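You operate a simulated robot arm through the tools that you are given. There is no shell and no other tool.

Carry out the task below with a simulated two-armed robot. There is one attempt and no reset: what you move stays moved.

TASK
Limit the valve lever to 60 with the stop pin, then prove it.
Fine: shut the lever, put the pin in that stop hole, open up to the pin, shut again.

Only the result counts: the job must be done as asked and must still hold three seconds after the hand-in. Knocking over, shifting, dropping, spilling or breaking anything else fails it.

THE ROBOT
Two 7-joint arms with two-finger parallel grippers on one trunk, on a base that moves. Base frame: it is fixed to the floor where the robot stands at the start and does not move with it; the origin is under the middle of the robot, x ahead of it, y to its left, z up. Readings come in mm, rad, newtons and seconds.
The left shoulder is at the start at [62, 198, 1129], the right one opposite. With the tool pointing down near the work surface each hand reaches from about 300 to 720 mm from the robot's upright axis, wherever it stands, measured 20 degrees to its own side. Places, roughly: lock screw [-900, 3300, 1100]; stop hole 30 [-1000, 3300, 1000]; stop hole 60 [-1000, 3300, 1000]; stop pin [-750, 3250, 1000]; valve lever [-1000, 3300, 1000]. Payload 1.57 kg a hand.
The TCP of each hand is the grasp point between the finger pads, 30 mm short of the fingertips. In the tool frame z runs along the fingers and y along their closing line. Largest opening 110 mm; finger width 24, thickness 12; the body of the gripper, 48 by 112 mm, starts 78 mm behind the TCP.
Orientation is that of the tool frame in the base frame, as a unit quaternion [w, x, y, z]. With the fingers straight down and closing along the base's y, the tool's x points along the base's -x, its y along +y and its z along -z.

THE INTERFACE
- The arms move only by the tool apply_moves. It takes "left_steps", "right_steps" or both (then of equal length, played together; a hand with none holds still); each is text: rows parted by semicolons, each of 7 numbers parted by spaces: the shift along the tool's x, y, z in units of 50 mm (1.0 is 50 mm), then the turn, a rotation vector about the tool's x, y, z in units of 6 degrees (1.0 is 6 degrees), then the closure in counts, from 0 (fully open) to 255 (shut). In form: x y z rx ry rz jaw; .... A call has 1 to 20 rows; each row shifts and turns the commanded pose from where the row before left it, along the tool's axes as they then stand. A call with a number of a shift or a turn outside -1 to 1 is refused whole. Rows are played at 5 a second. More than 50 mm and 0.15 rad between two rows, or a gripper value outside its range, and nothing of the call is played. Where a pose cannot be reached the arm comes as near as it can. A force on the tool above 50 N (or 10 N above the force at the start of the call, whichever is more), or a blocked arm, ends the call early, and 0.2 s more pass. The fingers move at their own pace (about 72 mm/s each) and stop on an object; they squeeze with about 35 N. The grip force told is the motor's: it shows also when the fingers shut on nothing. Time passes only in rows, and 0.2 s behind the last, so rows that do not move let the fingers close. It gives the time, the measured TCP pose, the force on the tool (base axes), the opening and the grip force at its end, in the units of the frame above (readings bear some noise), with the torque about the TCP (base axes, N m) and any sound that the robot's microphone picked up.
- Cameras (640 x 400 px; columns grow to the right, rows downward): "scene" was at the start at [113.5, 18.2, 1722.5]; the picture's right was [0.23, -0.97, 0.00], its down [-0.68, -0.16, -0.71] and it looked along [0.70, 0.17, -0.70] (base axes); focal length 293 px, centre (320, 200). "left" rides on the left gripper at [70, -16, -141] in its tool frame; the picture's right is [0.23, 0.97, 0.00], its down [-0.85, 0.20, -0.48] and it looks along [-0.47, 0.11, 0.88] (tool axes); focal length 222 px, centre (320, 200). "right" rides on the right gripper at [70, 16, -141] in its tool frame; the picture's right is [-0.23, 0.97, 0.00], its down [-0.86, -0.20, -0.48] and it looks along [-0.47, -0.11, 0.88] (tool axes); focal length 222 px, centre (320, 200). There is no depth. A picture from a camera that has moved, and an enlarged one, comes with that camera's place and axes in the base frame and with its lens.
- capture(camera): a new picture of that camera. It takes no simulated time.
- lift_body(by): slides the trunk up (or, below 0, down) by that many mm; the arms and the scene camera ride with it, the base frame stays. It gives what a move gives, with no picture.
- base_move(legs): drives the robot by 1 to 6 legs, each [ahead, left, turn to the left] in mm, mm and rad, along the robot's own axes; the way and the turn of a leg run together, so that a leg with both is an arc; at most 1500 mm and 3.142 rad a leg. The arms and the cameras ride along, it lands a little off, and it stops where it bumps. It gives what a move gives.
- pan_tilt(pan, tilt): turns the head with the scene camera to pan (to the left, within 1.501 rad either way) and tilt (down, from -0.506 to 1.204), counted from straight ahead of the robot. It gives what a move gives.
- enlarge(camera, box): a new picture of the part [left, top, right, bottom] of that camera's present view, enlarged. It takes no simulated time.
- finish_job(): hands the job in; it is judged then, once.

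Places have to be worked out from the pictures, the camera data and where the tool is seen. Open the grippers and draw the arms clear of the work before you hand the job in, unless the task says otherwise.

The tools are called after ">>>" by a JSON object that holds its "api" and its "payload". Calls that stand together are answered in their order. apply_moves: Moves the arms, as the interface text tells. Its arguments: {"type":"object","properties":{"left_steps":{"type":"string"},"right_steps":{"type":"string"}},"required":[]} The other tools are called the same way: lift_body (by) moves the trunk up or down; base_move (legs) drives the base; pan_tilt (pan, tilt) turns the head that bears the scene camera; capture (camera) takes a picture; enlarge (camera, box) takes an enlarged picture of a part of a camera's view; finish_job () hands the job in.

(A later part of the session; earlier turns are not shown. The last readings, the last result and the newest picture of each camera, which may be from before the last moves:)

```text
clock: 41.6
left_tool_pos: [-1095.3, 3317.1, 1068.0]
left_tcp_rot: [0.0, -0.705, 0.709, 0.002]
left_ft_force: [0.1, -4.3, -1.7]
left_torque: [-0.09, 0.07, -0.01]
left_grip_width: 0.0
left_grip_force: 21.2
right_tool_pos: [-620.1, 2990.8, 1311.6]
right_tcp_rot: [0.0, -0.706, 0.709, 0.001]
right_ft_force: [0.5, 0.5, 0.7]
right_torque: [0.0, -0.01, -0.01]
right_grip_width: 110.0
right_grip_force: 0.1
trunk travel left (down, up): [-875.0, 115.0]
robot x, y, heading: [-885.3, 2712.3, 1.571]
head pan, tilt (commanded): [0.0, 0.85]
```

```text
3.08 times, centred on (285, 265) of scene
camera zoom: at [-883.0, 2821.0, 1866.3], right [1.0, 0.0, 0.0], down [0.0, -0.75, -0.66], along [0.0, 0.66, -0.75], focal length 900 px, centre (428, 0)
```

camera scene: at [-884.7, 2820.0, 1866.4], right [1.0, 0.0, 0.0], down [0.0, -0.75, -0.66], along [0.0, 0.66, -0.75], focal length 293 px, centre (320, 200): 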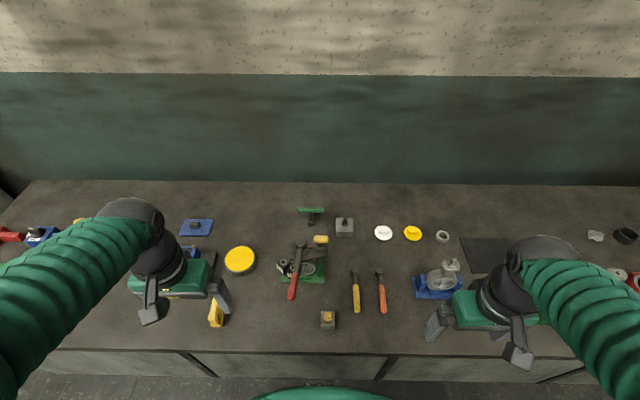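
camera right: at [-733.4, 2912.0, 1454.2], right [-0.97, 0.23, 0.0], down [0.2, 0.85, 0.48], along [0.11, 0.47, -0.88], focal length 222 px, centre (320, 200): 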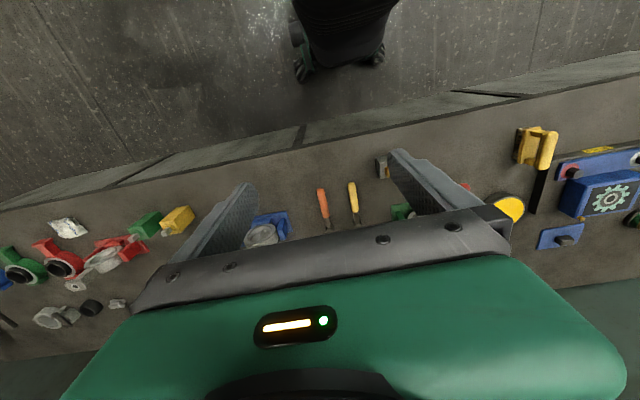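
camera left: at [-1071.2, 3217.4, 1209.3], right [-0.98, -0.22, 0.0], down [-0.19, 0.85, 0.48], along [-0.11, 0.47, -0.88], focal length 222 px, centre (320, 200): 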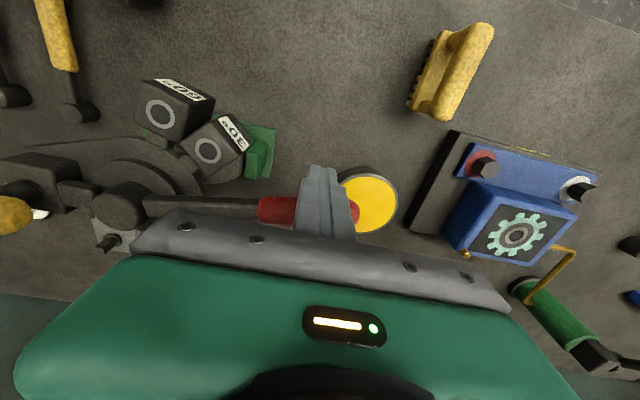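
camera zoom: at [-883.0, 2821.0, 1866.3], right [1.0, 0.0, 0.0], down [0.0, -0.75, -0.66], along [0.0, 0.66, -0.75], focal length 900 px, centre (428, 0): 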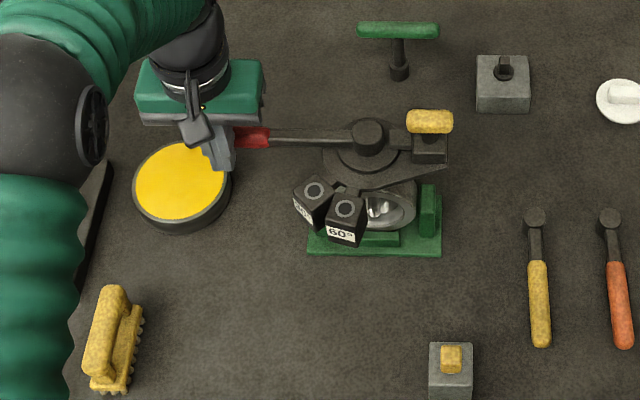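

The force rose to 4.3 N, so the stop is near. Two more 2 mm steps to confirm it is hard against the shut stop.

>>> {"api": "apply_moves", "payload": {"left_steps": "-0.04 0 0 0 0 0 255; 0 0 0 0 0 0 255; -0.04 0 0 0 0 0 255; 0 0 0 0 0 0 255"}}

>>> {"api": "enlarge", "payload": {"camera": "scene", "box": [260, 220, 330, 290]}}

```text
clock: 42.6
left_tool_pos: [-1094.6, 3317.1, 1068.7]
left_tcp_rot: [-0.001, -0.705, 0.709, 0.001]
left_ft_force: [-2.2, -21.4, -4.7]
left_torque: [-0.35, 0.32, -0.01]
left_grip_width: 0.0
left_grip_force: 21.5
right_tool_pos: [-621.1, 2987.5, 1312.9]
right_tcp_rot: [0.001, -0.706, 0.709, 0.003]
right_ft_force: [-0.4, -0.6, 0.6]
right_torque: [-0.02, 0.01, -0.02]
right_grip_width: 110.1
right_grip_force: 0.1
trunk travel left (down, up): [-875.0, 115.0]
robot x, y, heading: [-886.7, 2713.5, 1.569]
head pan, tilt (commanded): [0.0, 0.85]
```

```text
5.71 times, centred on (295, 255) of scene
camera zoom: at [-883.7, 2814.7, 1866.6], right [1.0, 0.0, 0.0], down [0.0, -0.75, -0.66], along [0.0, 0.66, -0.75], focal length 1672 px, centre (463, -114)
```

zoom: 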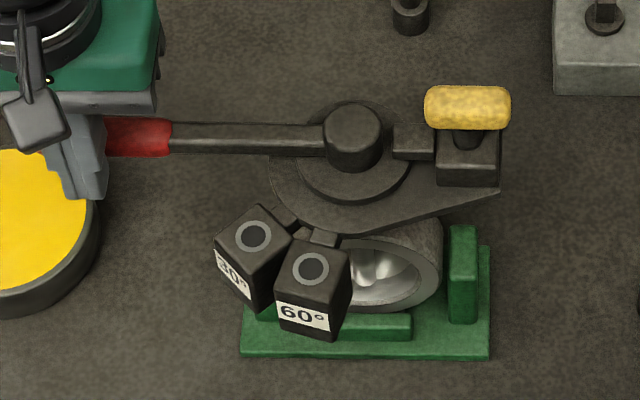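

21 N with no further travel: the lever is hard against its shut stop (pointing straight left). I back away from it, rise, and go over to the stop pin with the jaw opening.

>>> {"api": "apply_moves", "payload": {"left_steps": "0.3 0 0 0 0 0 255; 0.4 0 0 0 0 0 255; 0 0 -0.9 0 0 0 255; 0 0 -0.95 0 0 0 255; 0 0 -0.95 0 0 0 255; 0 0 -0.6 0 0 0 255; 0.43 -0.783 0 0 0 0 0; 0.43 -0.783 0 0 0 0 0; 0.43 -0.783 0 0 0 0 0; 0.43 -0.783 0 0 0 0 0; 0.43 -0.783 0 0 0 0 0; 0.43 -0.783 0 0 0 0 0; 0 0 0 0 0 0 0; 0 0 0 0 0 0 0"}}

>>> {"api": "capture", "payload": {"camera": "left"}}

>>> {"api": "capture", "payload": {"camera": "scene"}}

```text
clock: 45.6
left_tool_pos: [-859.1, 3156.7, 1237.6]
left_tcp_rot: [-0.001, -0.705, 0.709, 0.001]
left_ft_force: [-1.3, 0.2, 0.4]
left_torque: [0.03, -0.01, -0.02]
left_grip_width: 110.0
left_grip_force: 0.1
right_tool_pos: [-620.9, 2991.6, 1311.1]
right_tcp_rot: [0.0, -0.705, 0.709, 0.001]
right_ft_force: [-0.4, 0.1, -0.4]
right_torque: [0.02, -0.03, 0.0]
right_grip_width: 109.8
right_grip_force: 0.1
trunk travel left (down, up): [-875.0, 115.0]
robot x, y, heading: [-882.4, 2711.0, 1.572]
head pan, tilt (commanded): [0.0, 0.85]
```

```text
taken
camera left: at [-840.3, 3086.5, 1379.1], right [-0.98, -0.22, 0.0], down [-0.19, 0.86, 0.48], along [-0.11, 0.47, -0.88], focal length 222 px, centre (320, 200)
```

left: 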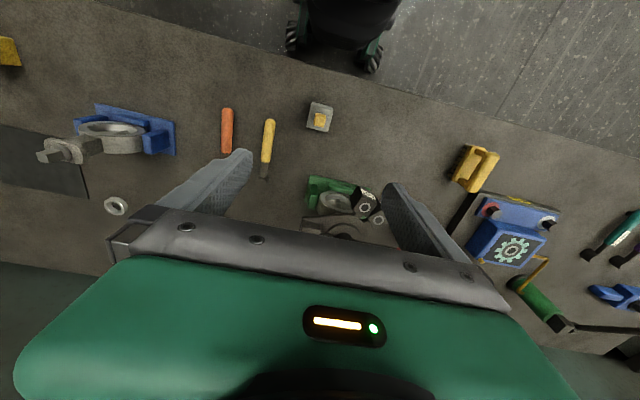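

```text
taken
camera scene: at [-882.1, 2822.0, 1866.3], right [1.0, 0.0, 0.0], down [0.0, -0.75, -0.66], along [0.0, 0.66, -0.75], focal length 293 px, centre (320, 200)
```

scene: 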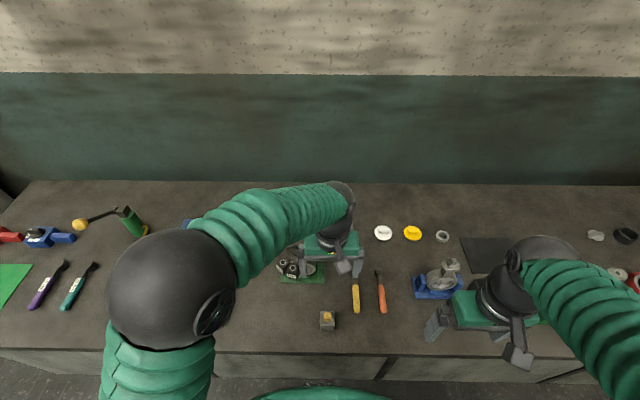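

The lever stays put on the shut side. I zoom on the pin with both cameras to fix its place precisely.

>>> {"api": "enlarge", "payload": {"camera": "left", "box": [295, 95, 345, 140]}}

>>> {"api": "enlarge", "payload": {"camera": "scene", "box": [310, 300, 350, 335]}}

>>> {"api": "enlarge", "payload": {"camera": "left", "box": [340, 170, 400, 230]}}

```text
8.89 times, centred on (320, 118) of left
camera zoom: at [-840.3, 3086.5, 1379.1], right [-0.98, -0.22, 0.0], down [-0.19, 0.86, 0.48], along [-0.11, 0.47, -0.88], focal length 1974 px, centre (320, 933)
```

zoom: 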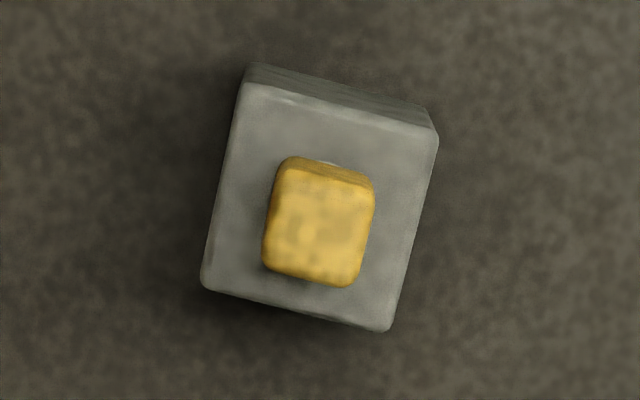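

```text
11.43 times, centred on (330, 318) of scene
camera zoom: at [-882.1, 2822.0, 1866.3], right [1.0, 0.0, 0.0], down [0.0, -0.75, -0.66], along [0.0, 0.66, -0.75], focal length 3344 px, centre (206, -1143)
```

zoom: 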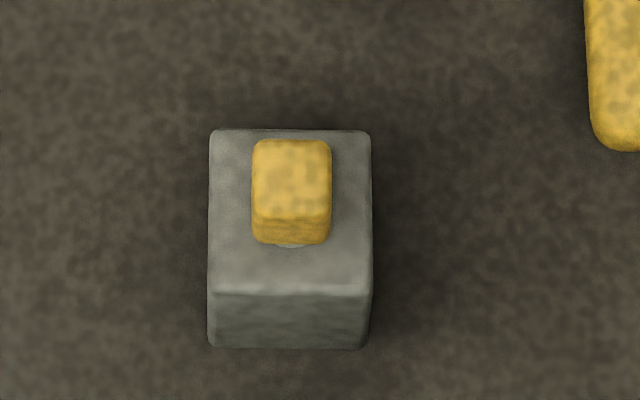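

```text
6.67 times, centred on (370, 200) of left
camera zoom: at [-840.3, 3086.5, 1379.1], right [-0.98, -0.22, 0.0], down [-0.19, 0.86, 0.48], along [-0.11, 0.47, -0.88], focal length 1481 px, centre (-13, 200)
```

zoom: 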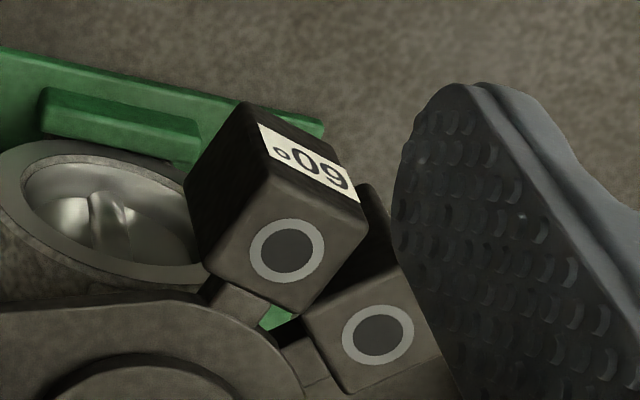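

The pin head centre comes out near [-857, 3155], top ≈ z 936, and the block top ≈ z 911. I descend to just above it with the jaw narrowed to about 50 mm and check the alignment again.

>>> {"api": "apply_moves", "payload": {"left_steps": "0.04 -0.04 0.9 0 0 0 139; 0 0 0.9 0 0 0 139; 0 0 0.9 0 0 0 139; 0 0 0.9 0 0 0 139; 0 0 0.9 0 0 0 139; 0 0 0 0 0 0 139"}}

>>> {"api": "capture", "payload": {"camera": "left"}}

>>> {"api": "enlarge", "payload": {"camera": "left", "box": [240, 100, 400, 220]}}

>>> {"api": "enlarge", "payload": {"camera": "scene", "box": [300, 280, 360, 340]}}

```text
clock: 47.0
left_tool_pos: [-857.4, 3154.9, 1009.7]
left_tcp_rot: [-0.001, -0.706, 0.709, 0.002]
left_ft_force: [-0.4, -0.1, 0.1]
left_torque: [-0.01, -0.01, 0.01]
left_grip_width: 50.2
left_grip_force: 0.0
right_tool_pos: [-618.5, 2990.3, 1312.3]
right_tcp_rot: [0.0, -0.705, 0.709, 0.001]
right_ft_force: [0.9, -0.2, 1.0]
right_torque: [-0.03, 0.01, 0.0]
right_grip_width: 110.1
right_grip_force: 0.1
trunk travel left (down, up): [-875.0, 115.0]
robot x, y, heading: [-885.2, 2711.9, 1.568]
head pan, tilt (commanded): [0.0, 0.85]
```

```text
taken
camera left: at [-839.1, 3084.9, 1151.1], right [-0.98, -0.22, 0.0], down [-0.19, 0.86, 0.48], along [-0.11, 0.47, -0.88], focal length 222 px, centre (320, 200)
```

left: 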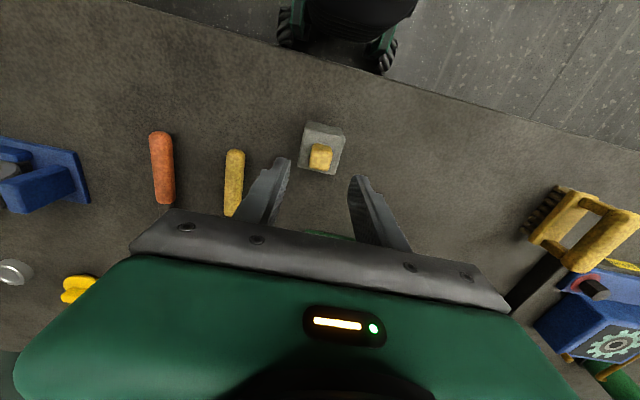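

```text
3.33 times, centred on (320, 160) of left
camera zoom: at [-839.1, 3084.9, 1151.1], right [-0.98, -0.22, 0.0], down [-0.19, 0.86, 0.48], along [-0.11, 0.47, -0.88], focal length 740 px, centre (320, 333)
```

zoom: 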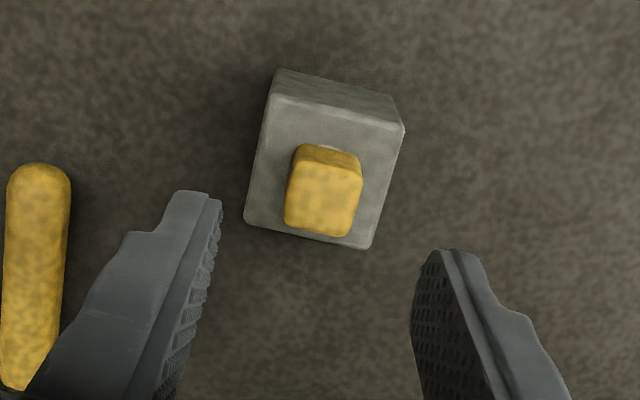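

```text
6.67 times, centred on (330, 310) of scene
camera zoom: at [-880.4, 2821.8, 1866.3], right [1.0, 0.0, 0.0], down [0.0, -0.75, -0.66], along [0.0, 0.66, -0.75], focal length 1950 px, centre (253, -533)
```

zoom: 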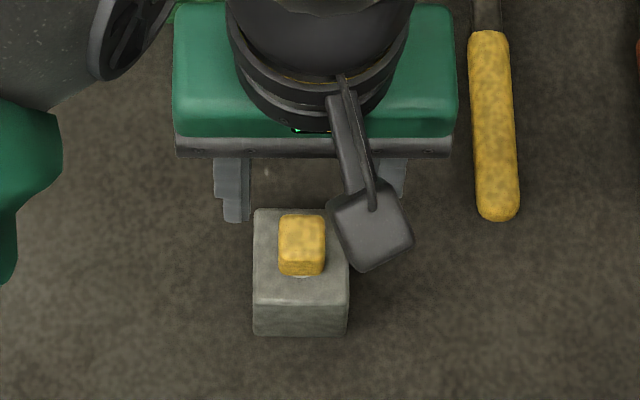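

By the hand camera the head is within 1 mm of the TCP axis, but its height is uncertain by about ±8 mm. I shut the jaw and probe the head's top gently with the fingertips to get the exact height.

>>> {"api": "apply_moves", "payload": {"left_steps": "0 0 0 0 0 0 255; 0 0 0 0 0 0 255; 0 0 0.3 0 0 0 255; 0 0 0.1 0 0 0 255; 0 0 0 0 0 0 255"}}

>>> {"api": "apply_moves", "payload": {"left_steps": "0 0 0.05 0 0 0 255; 0 0 0.05 0 0 0 255; 0 0 0.05 0 0 0 255; 0 0 0 0 0 0 255"}}

>>> {"api": "enlarge", "payload": {"camera": "scene", "box": [300, 280, 360, 340]}}

```text
clock: 48.2
left_tool_pos: [-857.5, 3155.5, 990.9]
left_tcp_rot: [0.0, -0.705, 0.71, 0.002]
left_ft_force: [-0.8, 0.5, 0.4]
left_torque: [0.02, 0.01, 0.01]
left_grip_width: 0.0
left_grip_force: 21.0
right_tool_pos: [-618.6, 2990.5, 1311.2]
right_tcp_rot: [0.0, -0.706, 0.708, 0.001]
right_ft_force: [-0.2, -0.3, 0.1]
right_torque: [-0.01, 0.0, 0.04]
right_grip_width: 109.9
right_grip_force: 0.1
trunk travel left (down, up): [-875.0, 115.0]
robot x, y, heading: [-883.8, 2713.1, 1.57]
head pan, tilt (commanded): [0.0, 0.85]
```

```text
clock: 49.2
left_tool_pos: [-857.4, 3153.8, 983.9]
left_tcp_rot: [-0.001, -0.705, 0.71, 0.002]
left_ft_force: [-0.3, 0.3, -0.4]
left_torque: [0.0, -0.03, 0.0]
left_grip_width: 0.0
left_grip_force: 21.6
right_tool_pos: [-618.3, 2990.1, 1311.0]
right_tcp_rot: [0.0, -0.705, 0.709, 0.002]
right_ft_force: [-0.7, -0.3, -0.1]
right_torque: [-0.03, 0.04, -0.01]
right_grip_width: 110.0
right_grip_force: 0.0
trunk travel left (down, up): [-875.0, 115.0]
robot x, y, heading: [-881.2, 2714.2, 1.564]
head pan, tilt (commanded): [0.0, 0.85]
```

```text
6.67 times, centred on (330, 310) of scene
camera zoom: at [-880.6, 2821.5, 1866.3], right [1.0, 0.0, 0.0], down [0.0, -0.75, -0.66], along [0.0, 0.66, -0.75], focal length 1950 px, centre (253, -533)
```

zoom: 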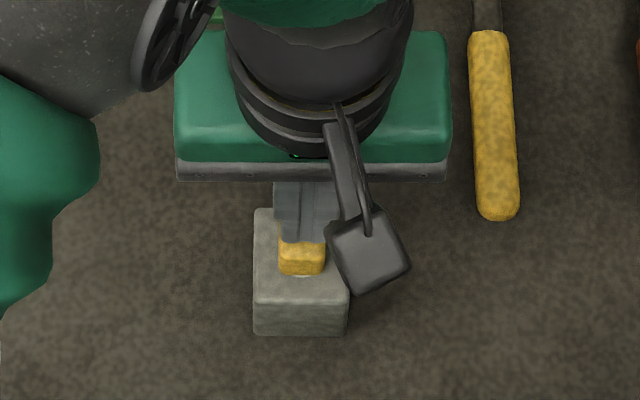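

Tips are at z ≈ 954 with no contact yet. I go on down in 2 mm steps.

>>> {"api": "apply_moves", "payload": {"left_steps": "0 0 0.05 0 0 0 255; 0 0 0.05 0 0 0 255; 0 0 0 0 0 0 255"}}

>>> {"api": "apply_moves", "payload": {"left_steps": "0 0 0.05 0 0 0 255; 0 0 0.05 0 0 0 255; 0 0 0 0 0 0 255"}}

>>> {"api": "enlarge", "payload": {"camera": "left", "box": [260, 110, 380, 200]}}

```text
clock: 50.0
left_tool_pos: [-856.8, 3155.1, 977.7]
left_tcp_rot: [-0.001, -0.706, 0.709, 0.001]
left_ft_force: [0.1, 0.6, -0.3]
left_torque: [-0.01, 0.0, 0.0]
left_grip_width: 0.1
left_grip_force: 21.1
right_tool_pos: [-619.2, 2991.5, 1310.3]
right_tcp_rot: [0.0, -0.705, 0.71, 0.001]
right_ft_force: [1.4, 0.0, -0.1]
right_torque: [0.02, 0.0, 0.01]
right_grip_width: 110.1
right_grip_force: 0.2
trunk travel left (down, up): [-875.0, 115.0]
robot x, y, heading: [-882.3, 2709.9, 1.567]
head pan, tilt (commanded): [0.0, 0.85]
```

```text
clock: 50.8
left_tool_pos: [-858.7, 3154.9, 974.1]
left_tcp_rot: [-0.001, -0.705, 0.709, 0.002]
left_ft_force: [0.2, 0.3, 0.3]
left_torque: [-0.02, 0.02, -0.02]
left_grip_width: 0.1
left_grip_force: 21.7
right_tool_pos: [-617.7, 2989.4, 1310.6]
right_tcp_rot: [0.0, -0.705, 0.709, 0.002]
right_ft_force: [-0.7, 0.6, -0.3]
right_torque: [0.0, -0.03, -0.01]
right_grip_width: 109.9
right_grip_force: 0.0
trunk travel left (down, up): [-875.0, 115.0]
robot x, y, heading: [-882.2, 2712.7, 1.565]
head pan, tilt (commanded): [0.0, 0.85]
```

```text
4.44 times, centred on (320, 155) of left
camera zoom: at [-839.3, 3084.8, 1115.2], right [-0.98, -0.22, 0.0], down [-0.19, 0.86, 0.48], along [-0.11, 0.47, -0.88], focal length 987 px, centre (320, 400)
```

zoom: 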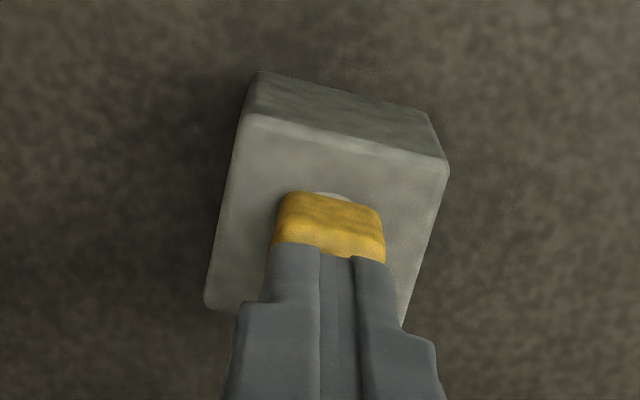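

Still no contact with tips at z ≈ 944; the picture shows the tips squarely over the head. Onward down.

>>> {"api": "apply_moves", "payload": {"left_steps": "0 0 0.05 0 0 0 255; 0 0 0.05 0 0 0 255; 0 0 0 0 0 0 255"}}

>>> {"api": "apply_moves", "payload": {"left_steps": "0 0 0.04 0 0 0 255; 0 0 0.04 0 0 0 255; 0 0 0 0 0 0 255"}}

```text
clock: 51.6
left_tool_pos: [-857.4, 3153.9, 970.1]
left_tcp_rot: [-0.001, -0.705, 0.709, 0.002]
left_ft_force: [0.0, -0.1, -0.1]
left_torque: [0.02, 0.01, 0.01]
left_grip_width: 0.0
left_grip_force: 21.1
right_tool_pos: [-618.5, 2990.9, 1311.2]
right_tcp_rot: [-0.001, -0.706, 0.709, 0.002]
right_ft_force: [0.8, 0.2, 0.1]
right_torque: [0.02, -0.03, -0.02]
right_grip_width: 109.9
right_grip_force: 0.0
trunk travel left (down, up): [-875.0, 115.0]
robot x, y, heading: [-884.2, 2711.2, 1.568]
head pan, tilt (commanded): [0.0, 0.85]
```

```text
clock: 52.4
left_tool_pos: [-857.4, 3155.1, 965.3]
left_tcp_rot: [0.0, -0.705, 0.709, 0.002]
left_ft_force: [-0.1, 1.4, 4.6]
left_torque: [-0.06, -0.01, 0.03]
left_grip_width: 0.0
left_grip_force: 21.7
right_tool_pos: [-619.0, 2990.0, 1310.7]
right_tcp_rot: [-0.001, -0.705, 0.709, 0.002]
right_ft_force: [-0.7, 0.2, 0.4]
right_torque: [0.01, -0.02, 0.0]
right_grip_width: 110.1
right_grip_force: 0.0
trunk travel left (down, up): [-875.0, 115.0]
robot x, y, heading: [-881.5, 2712.7, 1.567]
head pan, tilt (commanded): [0.0, 0.85]
```

Contact: head top at z ≈ 936, as estimated, so block top is ≈ 911. I rise, open to 50 mm, and descend to TCP z ≈ 948 so the tips stay about 6 mm above the block with the head between them.

>>> {"api": "apply_moves", "payload": {"left_steps": "0 0 -0.45 0 0 0 255; 0 0 -0.45 0 0 0 255; 0 0 0 0 0 0 139; 0 0 0 0 0 0 139; 0 0 0 0 0 0 139; 0 0 0.4 0 0 0 139; 0 0 0.4 0 0 0 139; 0 0 0.24 0 0 0 139; 0 0 0.2 0 0 0 139; 0 0 0 0 0 0 139"}}

>>> {"api": "enlarge", "payload": {"camera": "left", "box": [230, 100, 410, 230]}}

>>> {"api": "enlarge", "payload": {"camera": "scene", "box": [300, 280, 360, 340]}}

```text
clock: 54.6
left_tool_pos: [-859.0, 3158.2, 950.9]
left_tcp_rot: [-0.002, 0.707, -0.707, -0.003]
left_ft_force: [-0.4, 0.4, -0.7]
left_torque: [0.02, 0.01, -0.04]
left_grip_width: 50.2
left_grip_force: 0.0
right_tool_pos: [-618.4, 2991.5, 1311.0]
right_tcp_rot: [0.0, -0.705, 0.709, 0.001]
right_ft_force: [0.1, 0.4, -0.9]
right_torque: [0.01, 0.0, -0.02]
right_grip_width: 109.9
right_grip_force: 0.0
trunk travel left (down, up): [-875.0, 115.0]
robot x, y, heading: [-885.2, 2712.6, 1.565]
head pan, tilt (commanded): [0.0, 0.85]
```

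```text
3.08 times, centred on (320, 165) of left
camera zoom: at [-841.9, 3087.9, 1091.4], right [-0.97, -0.23, 0.0], down [-0.2, 0.85, 0.48], along [-0.11, 0.47, -0.87], focal length 684 px, centre (320, 308)
```

zoom: 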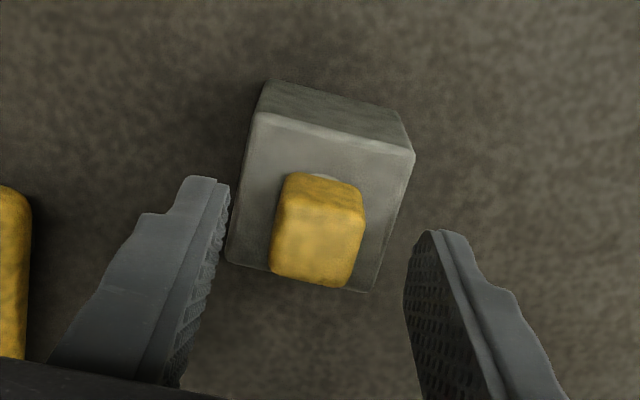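

```text
6.67 times, centred on (330, 310) of scene
camera zoom: at [-880.7, 2821.9, 1866.5], right [1.0, 0.0, 0.0], down [0.0, -0.75, -0.66], along [0.0, 0.66, -0.75], focal length 1950 px, centre (253, -533)
```

zoom: 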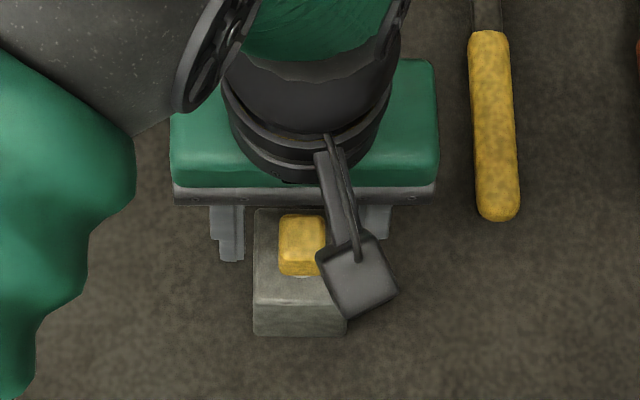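

The hand reads 3 mm further forward and higher than commanded, so I let it settle a moment and read again before closing.

>>> {"api": "apply_moves", "payload": {"left_steps": "0 0 0 0 0 0 139; 0 0 0 0 0 0 139; 0 0 0 0 0 0 139"}}

```text
clock: 55.4
left_tool_pos: [-860.9, 3157.0, 948.5]
left_tcp_rot: [0.0, 0.708, -0.706, -0.002]
left_ft_force: [0.4, 0.1, -0.2]
left_torque: [0.02, 0.01, 0.0]
left_grip_width: 50.0
left_grip_force: 0.0
right_tool_pos: [-618.6, 2990.6, 1310.5]
right_tcp_rot: [0.0, -0.705, 0.709, 0.001]
right_ft_force: [0.8, 0.6, -0.7]
right_torque: [0.03, -0.05, 0.01]
right_grip_width: 110.1
right_grip_force: 0.1
trunk travel left (down, up): [-875.0, 115.0]
robot x, y, heading: [-882.2, 2711.4, 1.567]
head pan, tilt (commanded): [0.0, 0.85]
```

The arm is a few mm off its command here, likely near a joint limit with the trunk this high. I raise the hand, lower the trunk 150 mm, and re-approach.

>>> {"api": "apply_moves", "payload": {"left_steps": "0 0 -0.9 0 0 0 139; 0 0 -1 0 0 0 139; 0 0 -1 0 0 0 139; 0 0 -1 0 0 0 139; 0 0 -1 0 0 0 139; 0 0 0 0 0 0 139"}}

>>> {"api": "lift_body", "payload": {"by": -150}}

>>> {"api": "capture", "payload": {"camera": "scene"}}

>>> {"api": "capture", "payload": {"camera": "left"}}

```text
clock: 56.8
left_tool_pos: [-854.6, 3151.6, 1194.3]
left_tcp_rot: [-0.001, -0.705, 0.71, 0.002]
left_ft_force: [-0.4, 0.4, -0.1]
left_torque: [0.02, 0.04, -0.02]
left_grip_width: 50.1
left_grip_force: 0.0
right_tool_pos: [-618.3, 2991.2, 1311.4]
right_tcp_rot: [0.0, -0.705, 0.709, 0.001]
right_ft_force: [-0.7, 0.3, 0.7]
right_torque: [-0.03, 0.01, -0.03]
right_grip_width: 109.9
right_grip_force: 0.1
trunk travel left (down, up): [-875.0, 115.0]
robot x, y, heading: [-885.2, 2711.8, 1.57]
head pan, tilt (commanded): [0.0, 0.85]
```

```text
clock: 58.5
left_tool_pos: [-860.3, 3154.2, 1043.5]
left_tcp_rot: [-0.003, 0.711, -0.704, -0.002]
left_ft_force: [0.1, -0.8, 0.5]
left_torque: [0.02, 0.0, 0.01]
left_grip_width: 50.3
left_grip_force: 0.1
right_tool_pos: [-619.9, 2989.8, 1159.9]
right_tcp_rot: [0.0, -0.705, 0.709, 0.002]
right_ft_force: [0.3, 0.3, -0.6]
right_torque: [0.04, 0.0, -0.02]
right_grip_width: 109.9
right_grip_force: 0.0
trunk travel left (down, up): [-725.0, 265.0]
robot x, y, heading: [-885.7, 2711.0, 1.562]
head pan, tilt (commanded): [0.0, 0.85]
```

```text
taken
camera scene: at [-880.9, 2820.3, 1715.0], right [1.0, 0.0, 0.0], down [0.0, -0.75, -0.66], along [0.0, 0.66, -0.75], focal length 293 px, centre (320, 200)
```

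scene: 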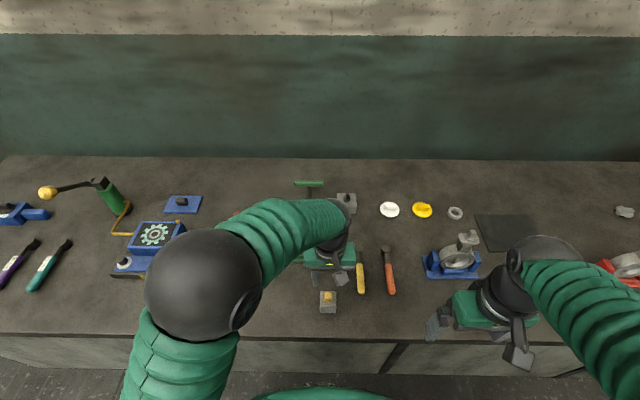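

```text
taken
camera left: at [-841.8, 3084.0, 1184.7], right [-0.97, -0.24, 0.0], down [-0.21, 0.85, 0.48], along [-0.11, 0.47, -0.87], focal length 222 px, centre (320, 200)
```

left: 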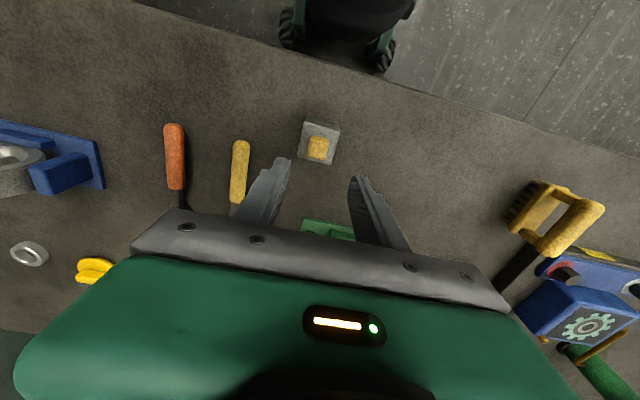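

The base pose wobbles by a few mm, so I rely on the hand camera's relative view. Zooming on the pin from here.

>>> {"api": "enlarge", "payload": {"camera": "left", "box": [260, 100, 380, 190]}}

>>> {"api": "apply_moves", "payload": {"left_steps": "0 0 0 0 0 0 139; 0 0 0 0 0 0 139; 0 0 0 0 0 0 139"}}

```text
4.44 times, centred on (320, 145) of left
camera zoom: at [-841.8, 3084.0, 1184.7], right [-0.97, -0.24, 0.0], down [-0.21, 0.85, 0.48], along [-0.11, 0.47, -0.87], focal length 987 px, centre (320, 444)
```

zoom: 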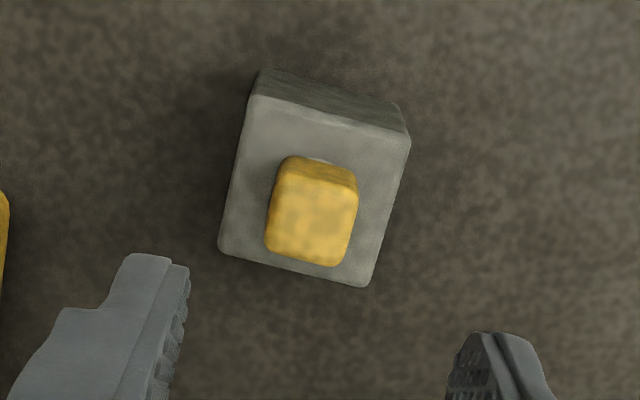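

```text
clock: 59.3
left_tool_pos: [-859.6, 3154.2, 1041.4]
left_tcp_rot: [-0.001, 0.71, -0.704, -0.002]
left_ft_force: [-0.5, -0.9, 1.1]
left_torque: [0.03, 0.02, -0.04]
left_grip_width: 50.2
left_grip_force: 0.1
right_tool_pos: [-618.5, 2990.1, 1160.0]
right_tcp_rot: [0.0, -0.706, 0.709, 0.001]
right_ft_force: [1.3, -0.1, -0.1]
right_torque: [0.0, -0.01, 0.01]
right_grip_width: 110.1
right_grip_force: 0.1
trunk travel left (down, up): [-725.0, 265.0]
robot x, y, heading: [-881.1, 2711.2, 1.566]
head pan, tilt (commanded): [0.0, 0.85]
```

In the hand frame the head sits about 2.5 mm toward me and 2 mm to the right of the TCP axis. I correct that and descend to TCP z ≈ 948.

>>> {"api": "apply_moves", "payload": {"left_steps": "0.045 -0.045 0 0 0 0 139; 0 0 0.5 0 0 0 139; 0 0 0.5 0 0 0 139; 0 0 0.5 0 0 0 139; 0 0 0.36 0 0 0 139; 0 0 0 0 0 0 139; 0 0 0 0 0 0 139"}}

>>> {"api": "enlarge", "payload": {"camera": "left", "box": [230, 100, 410, 230]}}

>>> {"api": "enlarge", "payload": {"camera": "scene", "box": [300, 265, 360, 325]}}

```text
clock: 60.9
left_tool_pos: [-856.6, 3152.1, 952.9]
left_tcp_rot: [-0.003, 0.708, -0.706, -0.004]
left_ft_force: [-0.1, 0.5, 0.0]
left_torque: [0.02, 0.0, -0.01]
left_grip_width: 50.3
left_grip_force: 0.0
right_tool_pos: [-619.3, 2991.1, 1160.8]
right_tcp_rot: [-0.001, -0.705, 0.709, 0.001]
right_ft_force: [-0.1, -0.7, -0.2]
right_torque: [-0.05, 0.04, 0.0]
right_grip_width: 109.9
right_grip_force: 0.1
trunk travel left (down, up): [-725.0, 265.0]
robot x, y, heading: [-884.6, 2711.7, 1.569]
head pan, tilt (commanded): [0.0, 0.85]
```

```text
3.08 times, centred on (320, 165) of left
camera zoom: at [-838.6, 3081.1, 1092.8], right [-0.97, -0.23, 0.0], down [-0.2, 0.85, 0.48], along [-0.11, 0.47, -0.88], focal length 684 px, centre (320, 308)
```

zoom: 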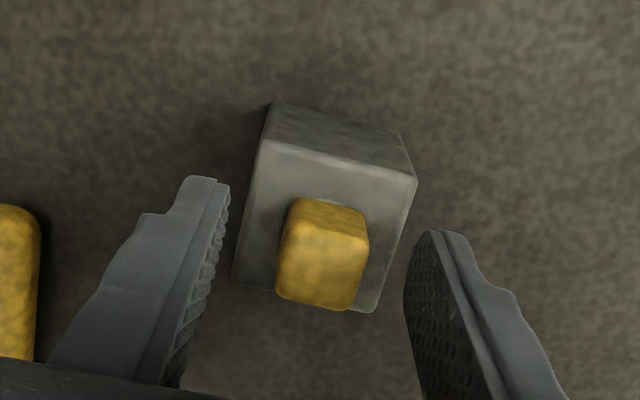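

```text
6.67 times, centred on (330, 295) of scene
camera zoom: at [-881.0, 2820.9, 1716.0], right [1.0, 0.0, 0.0], down [0.0, -0.75, -0.66], along [0.0, 0.66, -0.75], focal length 1950 px, centre (253, -433)
```

zoom: 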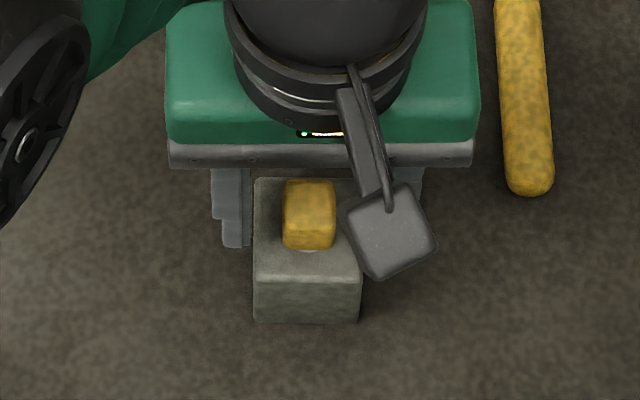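

The head is centred between the fingers to about 1 mm. I hold to re-read the height before closing.

>>> {"api": "apply_moves", "payload": {"left_steps": "0 0 0 0 0 0 139; 0 0 0 0 0 0 139; 0 0 0 0 0 0 139; 0 0 0 0 0 0 139; 0 0 0 0 0 0 139"}}

```text
clock: 62.1
left_tool_pos: [-858.3, 3150.8, 949.2]
left_tcp_rot: [0.001, 0.708, -0.706, -0.003]
left_ft_force: [0.0, -0.5, 0.2]
left_torque: [0.02, 0.01, -0.04]
left_grip_width: 50.0
left_grip_force: 0.1
right_tool_pos: [-618.8, 2990.8, 1161.2]
right_tcp_rot: [-0.001, -0.706, 0.709, 0.002]
right_ft_force: [0.0, -0.2, 0.2]
right_torque: [-0.01, 0.02, -0.03]
right_grip_width: 109.7
right_grip_force: 0.0
trunk travel left (down, up): [-725.0, 265.0]
robot x, y, heading: [-882.8, 2711.7, 1.569]
head pan, tilt (commanded): [0.0, 0.85]
```

Settled at z ≈ 949 (tips ≈ 919). I narrow the jaw to about 27 mm first and look before gripping.

>>> {"api": "apply_moves", "payload": {"left_steps": "0 0 0 0 0 0 190; 0 0 0 0 0 0 190; 0 0 0 0 0 0 190"}}

>>> {"api": "enlarge", "payload": {"camera": "left", "box": [260, 120, 380, 210]}}

>>> {"api": "enlarge", "payload": {"camera": "scene", "box": [300, 265, 360, 325]}}

```text
clock: 62.9
left_tool_pos: [-858.3, 3150.8, 948.5]
left_tcp_rot: [0.001, 0.709, -0.705, -0.002]
left_ft_force: [-0.1, 0.0, -0.5]
left_torque: [0.02, 0.03, 0.0]
left_grip_width: 28.3
left_grip_force: 0.0
right_tool_pos: [-619.5, 2991.5, 1161.4]
right_tcp_rot: [0.0, -0.706, 0.709, 0.001]
right_ft_force: [0.7, 0.1, -0.2]
right_torque: [-0.02, 0.01, 0.02]
right_grip_width: 110.0
right_grip_force: 0.1
trunk travel left (down, up): [-725.0, 265.0]
robot x, y, heading: [-885.9, 2711.0, 1.569]
head pan, tilt (commanded): [0.0, 0.85]
```

```text
4.44 times, centred on (320, 165) of left
camera zoom: at [-839.2, 3080.7, 1090.4], right [-0.97, -0.23, 0.0], down [-0.2, 0.85, 0.48], along [-0.12, 0.47, -0.88], focal length 987 px, centre (320, 356)
```

zoom: 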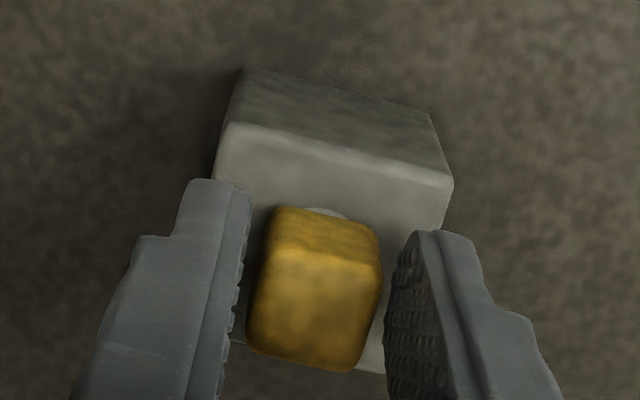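

```text
6.67 times, centred on (330, 295) of scene
camera zoom: at [-880.9, 2821.1, 1716.0], right [1.0, 0.0, 0.0], down [0.0, -0.75, -0.66], along [0.0, 0.66, -0.75], focal length 1950 px, centre (253, -433)
```

zoom: 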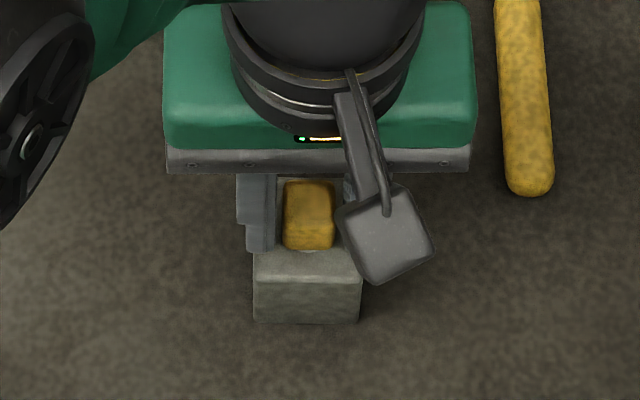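

The fingers are above the block and straddle the head, slightly closer on one side; I shift 1 mm to centre and close fully.

>>> {"api": "apply_moves", "payload": {"left_steps": "0 0.02 0 0 0 0 190; 0 0 0 0 0 0 200; 0 0 0 0 0 0 210; 0 0 0 0 0 0 255; 0 0 0 0 0 0 255; 0 0 0 0 0 0 255"}}

>>> {"api": "enlarge", "payload": {"camera": "left", "box": [260, 120, 380, 210]}}

>>> {"api": "enlarge", "payload": {"camera": "scene", "box": [300, 265, 360, 325]}}

```text
clock: 64.3
left_tool_pos: [-857.5, 3150.8, 950.1]
left_tcp_rot: [0.001, 0.708, -0.706, -0.002]
left_ft_force: [0.6, 0.1, -0.8]
left_torque: [0.0, 0.0, 0.01]
left_grip_width: 21.1
left_grip_force: 34.4
right_tool_pos: [-619.4, 2991.4, 1161.3]
right_tcp_rot: [-0.001, -0.706, 0.708, 0.001]
right_ft_force: [0.3, -0.6, -0.7]
right_torque: [0.0, -0.01, -0.04]
right_grip_width: 110.0
right_grip_force: 0.2
trunk travel left (down, up): [-725.0, 265.0]
robot x, y, heading: [-884.9, 2711.5, 1.569]
head pan, tilt (commanded): [0.0, 0.85]
```

```text
4.44 times, centred on (320, 165) of left
camera zoom: at [-839.4, 3081.1, 1091.0], right [-0.97, -0.23, 0.0], down [-0.2, 0.85, 0.48], along [-0.11, 0.47, -0.88], focal length 987 px, centre (320, 356)
```

zoom: 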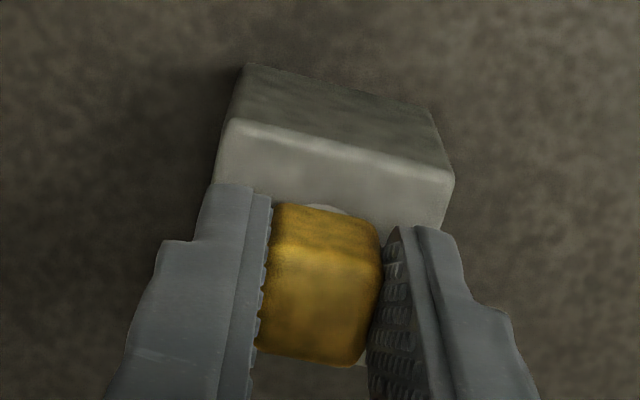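

```text
6.67 times, centred on (330, 295) of scene
camera zoom: at [-880.9, 2821.3, 1716.3], right [1.0, 0.0, 0.0], down [0.0, -0.75, -0.66], along [0.0, 0.66, -0.75], focal length 1950 px, centre (253, -433)
```

zoom: 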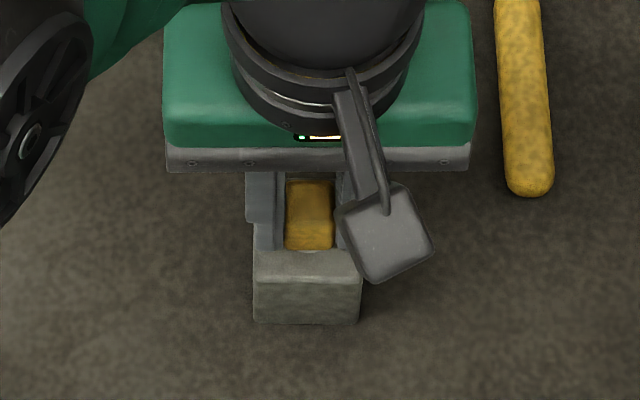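

Gripped at 21.1 mm with 34 N and almost no side force. I lift slowly and look whether only the pin comes up.

>>> {"api": "apply_moves", "payload": {"left_steps": "0 0 -0.1 0 0 0 255; 0 0 -0.2 0 0 0 255; 0 0 -0.2 0 0 0 255; 0 0 -0.3 0 0 0 255; 0 0 -0.4 0 0 0 255; 0 0 0 0 0 0 255"}}

>>> {"api": "enlarge", "payload": {"camera": "left", "box": [240, 90, 400, 210]}}

>>> {"api": "enlarge", "payload": {"camera": "scene", "box": [300, 255, 360, 325]}}

```text
clock: 65.7
left_tool_pos: [-859.0, 3150.8, 1009.5]
left_tcp_rot: [-0.001, -0.707, 0.708, 0.002]
left_ft_force: [-0.3, -0.1, -0.8]
left_torque: [-0.03, 0.01, -0.03]
left_grip_width: 20.9
left_grip_force: 34.0
right_tool_pos: [-619.4, 2991.1, 1160.5]
right_tcp_rot: [0.0, -0.705, 0.709, 0.001]
right_ft_force: [-0.2, 0.1, 0.9]
right_torque: [-0.02, -0.01, -0.02]
right_grip_width: 109.9
right_grip_force: 0.1
trunk travel left (down, up): [-725.0, 265.0]
robot x, y, heading: [-885.1, 2714.3, 1.57]
head pan, tilt (commanded): [0.0, 0.85]
```

```text
3.33 times, centred on (320, 150) of left
camera zoom: at [-839.7, 3081.6, 1150.7], right [-0.97, -0.23, 0.0], down [-0.2, 0.85, 0.48], along [-0.11, 0.47, -0.88], focal length 740 px, centre (320, 367)
```

zoom: 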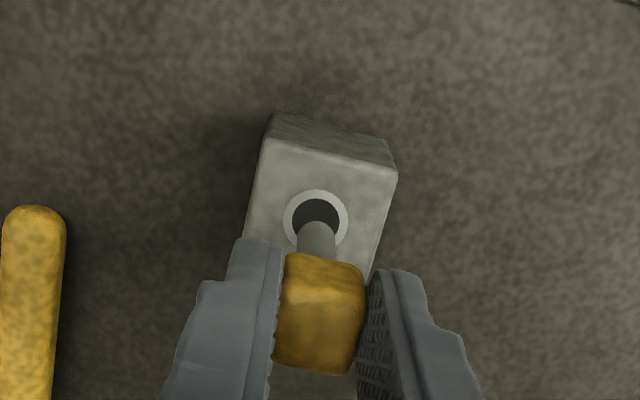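

```text
5.71 times, centred on (330, 290) of scene
camera zoom: at [-881.4, 2821.2, 1716.7], right [1.0, 0.0, 0.0], down [0.0, -0.75, -0.66], along [0.0, 0.66, -0.75], focal length 1672 px, centre (263, -314)
```

zoom: 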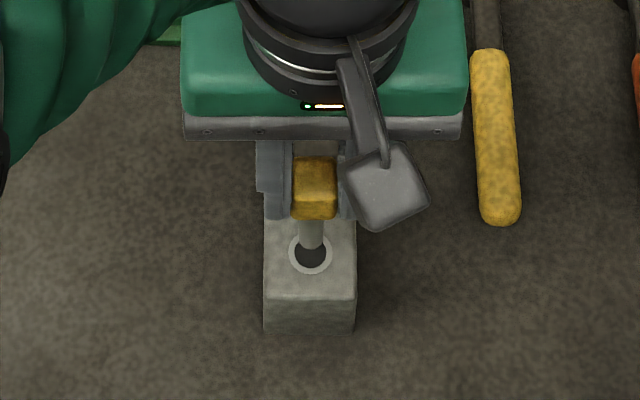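

The pin is drawing out cleanly: a grey ~12 mm shaft under the yellow head, and the holder stays. I lift further straight up until it is surely free, then look at its length.

>>> {"api": "apply_moves", "payload": {"left_steps": "0 0 -0.5 0 0 0 255; 0 0 -0.7 0 0 0 255; 0 0 -0.8 0 0 0 255; 0 0 -0.8 0 0 0 255; 0 0 0 0 0 0 255"}}

>>> {"api": "enlarge", "payload": {"camera": "left", "box": [240, 90, 400, 210]}}

>>> {"api": "enlarge", "payload": {"camera": "scene", "box": [300, 245, 360, 325]}}

```text
clock: 66.9
left_tool_pos: [-854.3, 3149.9, 1149.0]
left_tcp_rot: [-0.001, -0.705, 0.709, 0.002]
left_ft_force: [-0.7, 0.4, -0.3]
left_torque: [-0.02, -0.01, -0.02]
left_grip_width: 21.1
left_grip_force: 34.6
right_tool_pos: [-620.2, 2991.7, 1161.5]
right_tcp_rot: [-0.001, -0.705, 0.709, 0.001]
right_ft_force: [0.9, -0.3, 0.3]
right_torque: [-0.01, 0.0, 0.01]
right_grip_width: 110.0
right_grip_force: 0.3
trunk travel left (down, up): [-725.0, 265.0]
robot x, y, heading: [-883.9, 2712.7, 1.564]
head pan, tilt (commanded): [0.0, 0.85]
```

```text
3.33 times, centred on (320, 150) of left
camera zoom: at [-836.9, 3080.1, 1289.9], right [-0.98, -0.22, 0.0], down [-0.19, 0.86, 0.48], along [-0.11, 0.47, -0.88], focal length 740 px, centre (320, 367)
```

zoom: 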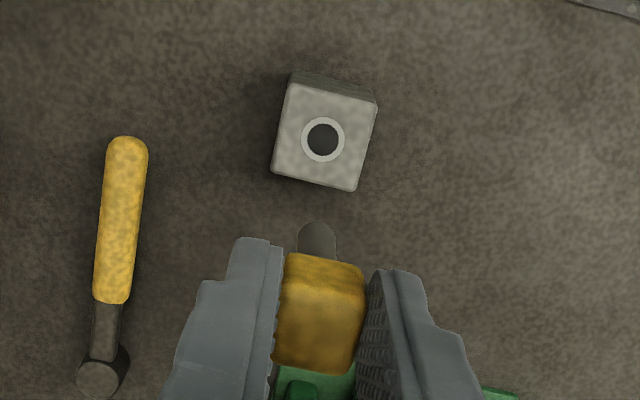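

```text
5.00 times, centred on (330, 285) of scene
camera zoom: at [-881.3, 2821.7, 1716.4], right [1.0, 0.0, 0.0], down [0.0, -0.75, -0.66], along [0.0, 0.66, -0.75], focal length 1463 px, centre (270, -225)
```

zoom: 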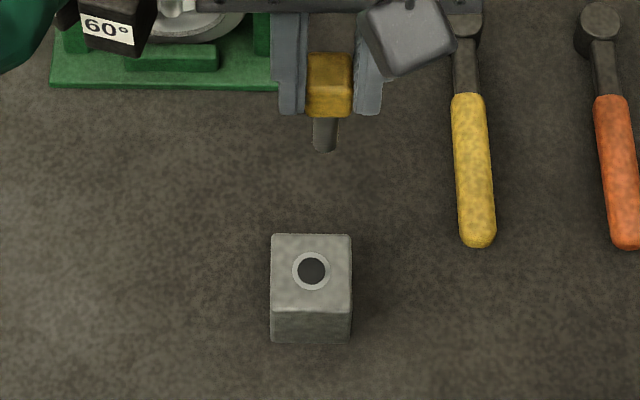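

The pin is free: shaft about 40 mm below the head, ~12 mm thick, axis about 2 mm behind the TCP. I carry it at height over to the 60 hole (about [-966, 3262]).

>>> {"api": "apply_moves", "payload": {"left_steps": "0 0 -0.4 0 0 0 255; -0.55 0.56 0 0 0 0 255; -0.55 0.56 0 0 0 0 255; -0.55 0.56 0 0 0 0 255; -0.55 0.56 0 0 0 0 255; 0 0 0 0 0 0 255; 0 0 0 0 0 0 255"}}

>>> {"api": "enlarge", "payload": {"camera": "left", "box": [240, 90, 400, 210]}}

>>> {"api": "enlarge", "payload": {"camera": "scene", "box": [260, 200, 340, 280]}}

>>> {"api": "capture", "payload": {"camera": "scene"}}

```text
clock: 68.5
left_tool_pos: [-967.7, 3258.2, 1173.3]
left_tcp_rot: [0.0, -0.704, 0.71, 0.002]
left_ft_force: [0.3, 0.5, -0.5]
left_torque: [-0.02, 0.05, 0.0]
left_grip_width: 21.1
left_grip_force: 34.5
right_tool_pos: [-619.3, 2989.0, 1161.2]
right_tcp_rot: [0.001, -0.705, 0.709, 0.003]
right_ft_force: [-0.4, -0.6, 0.0]
right_torque: [0.02, 0.0, 0.0]
right_grip_width: 109.9
right_grip_force: 0.0
trunk travel left (down, up): [-725.0, 265.0]
robot x, y, heading: [-882.2, 2706.8, 1.564]
head pan, tilt (commanded): [0.0, 0.85]
```

```text
3.33 times, centred on (320, 150) of left
camera zoom: at [-949.4, 3187.9, 1312.4], right [-0.98, -0.22, 0.0], down [-0.19, 0.85, 0.48], along [-0.11, 0.47, -0.88], focal length 740 px, centre (320, 367)
```

zoom: 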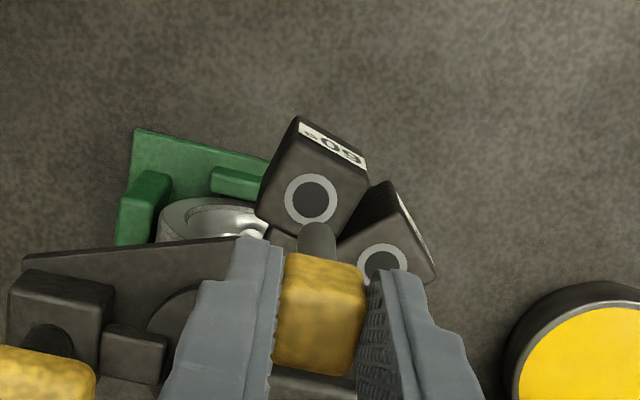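

```text
5.00 times, centred on (300, 240) of scene
camera zoom: at [-881.3, 2820.3, 1716.4], right [1.0, 0.0, 0.0], down [0.0, -0.75, -0.66], along [0.0, 0.66, -0.75], focal length 1463 px, centre (420, 0)
```

zoom: 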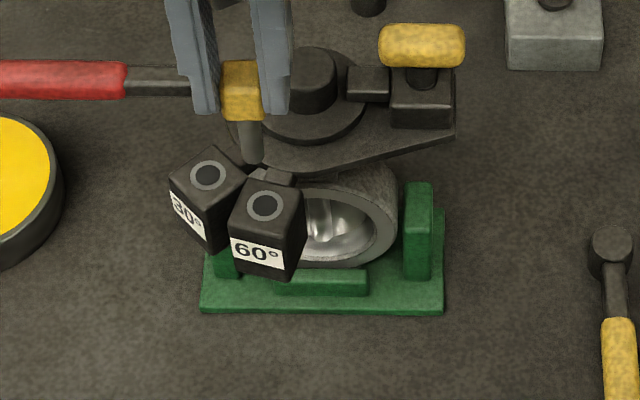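

```text
taken
camera scene: at [-881.3, 2820.3, 1716.4], right [1.0, 0.0, 0.0], down [0.0, -0.75, -0.66], along [0.0, 0.66, -0.75], focal length 293 px, centre (320, 200)
```

scene: 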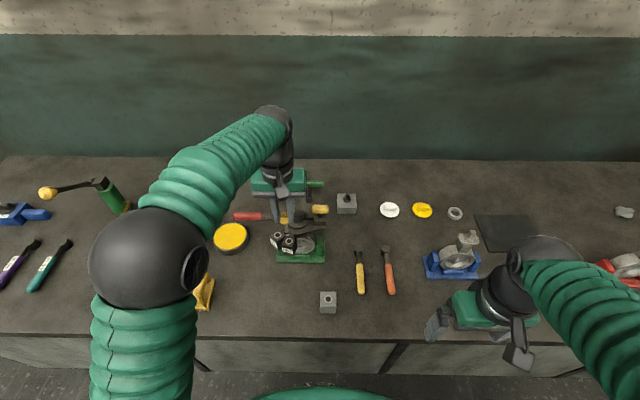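

In the hand frame the 60 hole lies 2.7 mm forward and 1.7 mm to the right of the pin axis. I correct that, lower until the tip is just above the hole, and look again.

>>> {"api": "apply_moves", "payload": {"left_steps": "-0.054 -0.034 0 0 0 0 255; 0 0 0.3 0 0 0 255; 0 0 0.3 0 0 0 255; 0 0 0 0 0 0 255; 0 0 0 0 0 0 255"}}

>>> {"api": "enlarge", "payload": {"camera": "left", "box": [260, 100, 380, 190]}}

>>> {"api": "enlarge", "payload": {"camera": "scene", "box": [270, 220, 320, 260]}}

```text
clock: 69.7
left_tool_pos: [-964.6, 3262.1, 1141.6]
left_tcp_rot: [-0.001, -0.705, 0.709, 0.002]
left_ft_force: [0.1, -0.1, -1.4]
left_torque: [0.0, 0.01, -0.01]
left_grip_width: 21.0
left_grip_force: 34.7
right_tool_pos: [-618.7, 2990.2, 1162.4]
right_tcp_rot: [0.0, -0.705, 0.71, 0.001]
right_ft_force: [1.3, 0.7, 0.8]
right_torque: [0.01, 0.0, 0.03]
right_grip_width: 110.0
right_grip_force: 0.0
trunk travel left (down, up): [-725.0, 265.0]
robot x, y, heading: [-882.5, 2711.6, 1.57]
head pan, tilt (commanded): [0.0, 0.85]
```

```text
4.44 times, centred on (320, 145) of left
camera zoom: at [-946.5, 3192.4, 1282.4], right [-0.98, -0.22, 0.0], down [-0.19, 0.86, 0.48], along [-0.11, 0.47, -0.88], focal length 987 px, centre (320, 444)
```

zoom: 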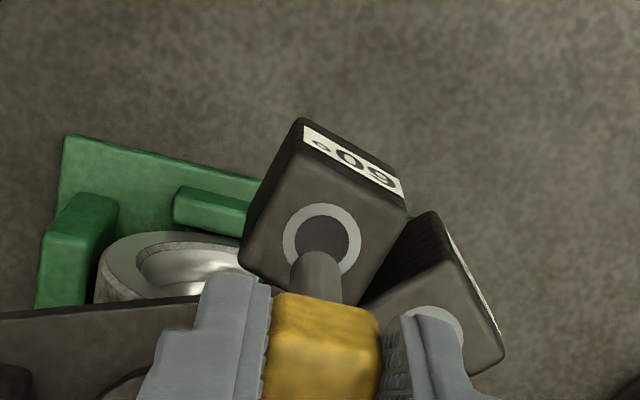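

```text
10.00 times, centred on (295, 240) of scene
camera zoom: at [-881.8, 2821.3, 1716.3], right [1.0, 0.0, 0.0], down [0.0, -0.75, -0.66], along [0.0, 0.66, -0.75], focal length 2926 px, centre (570, -200)
```

zoom: 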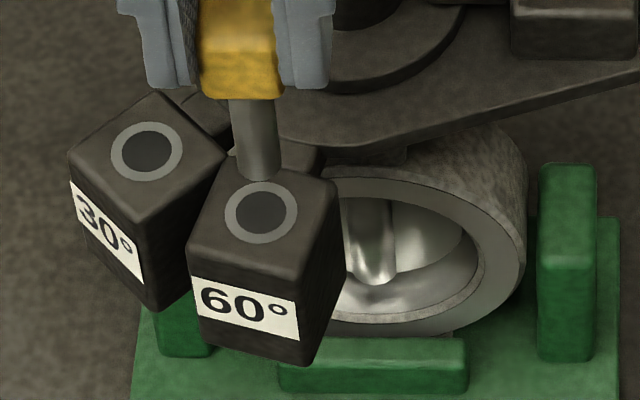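

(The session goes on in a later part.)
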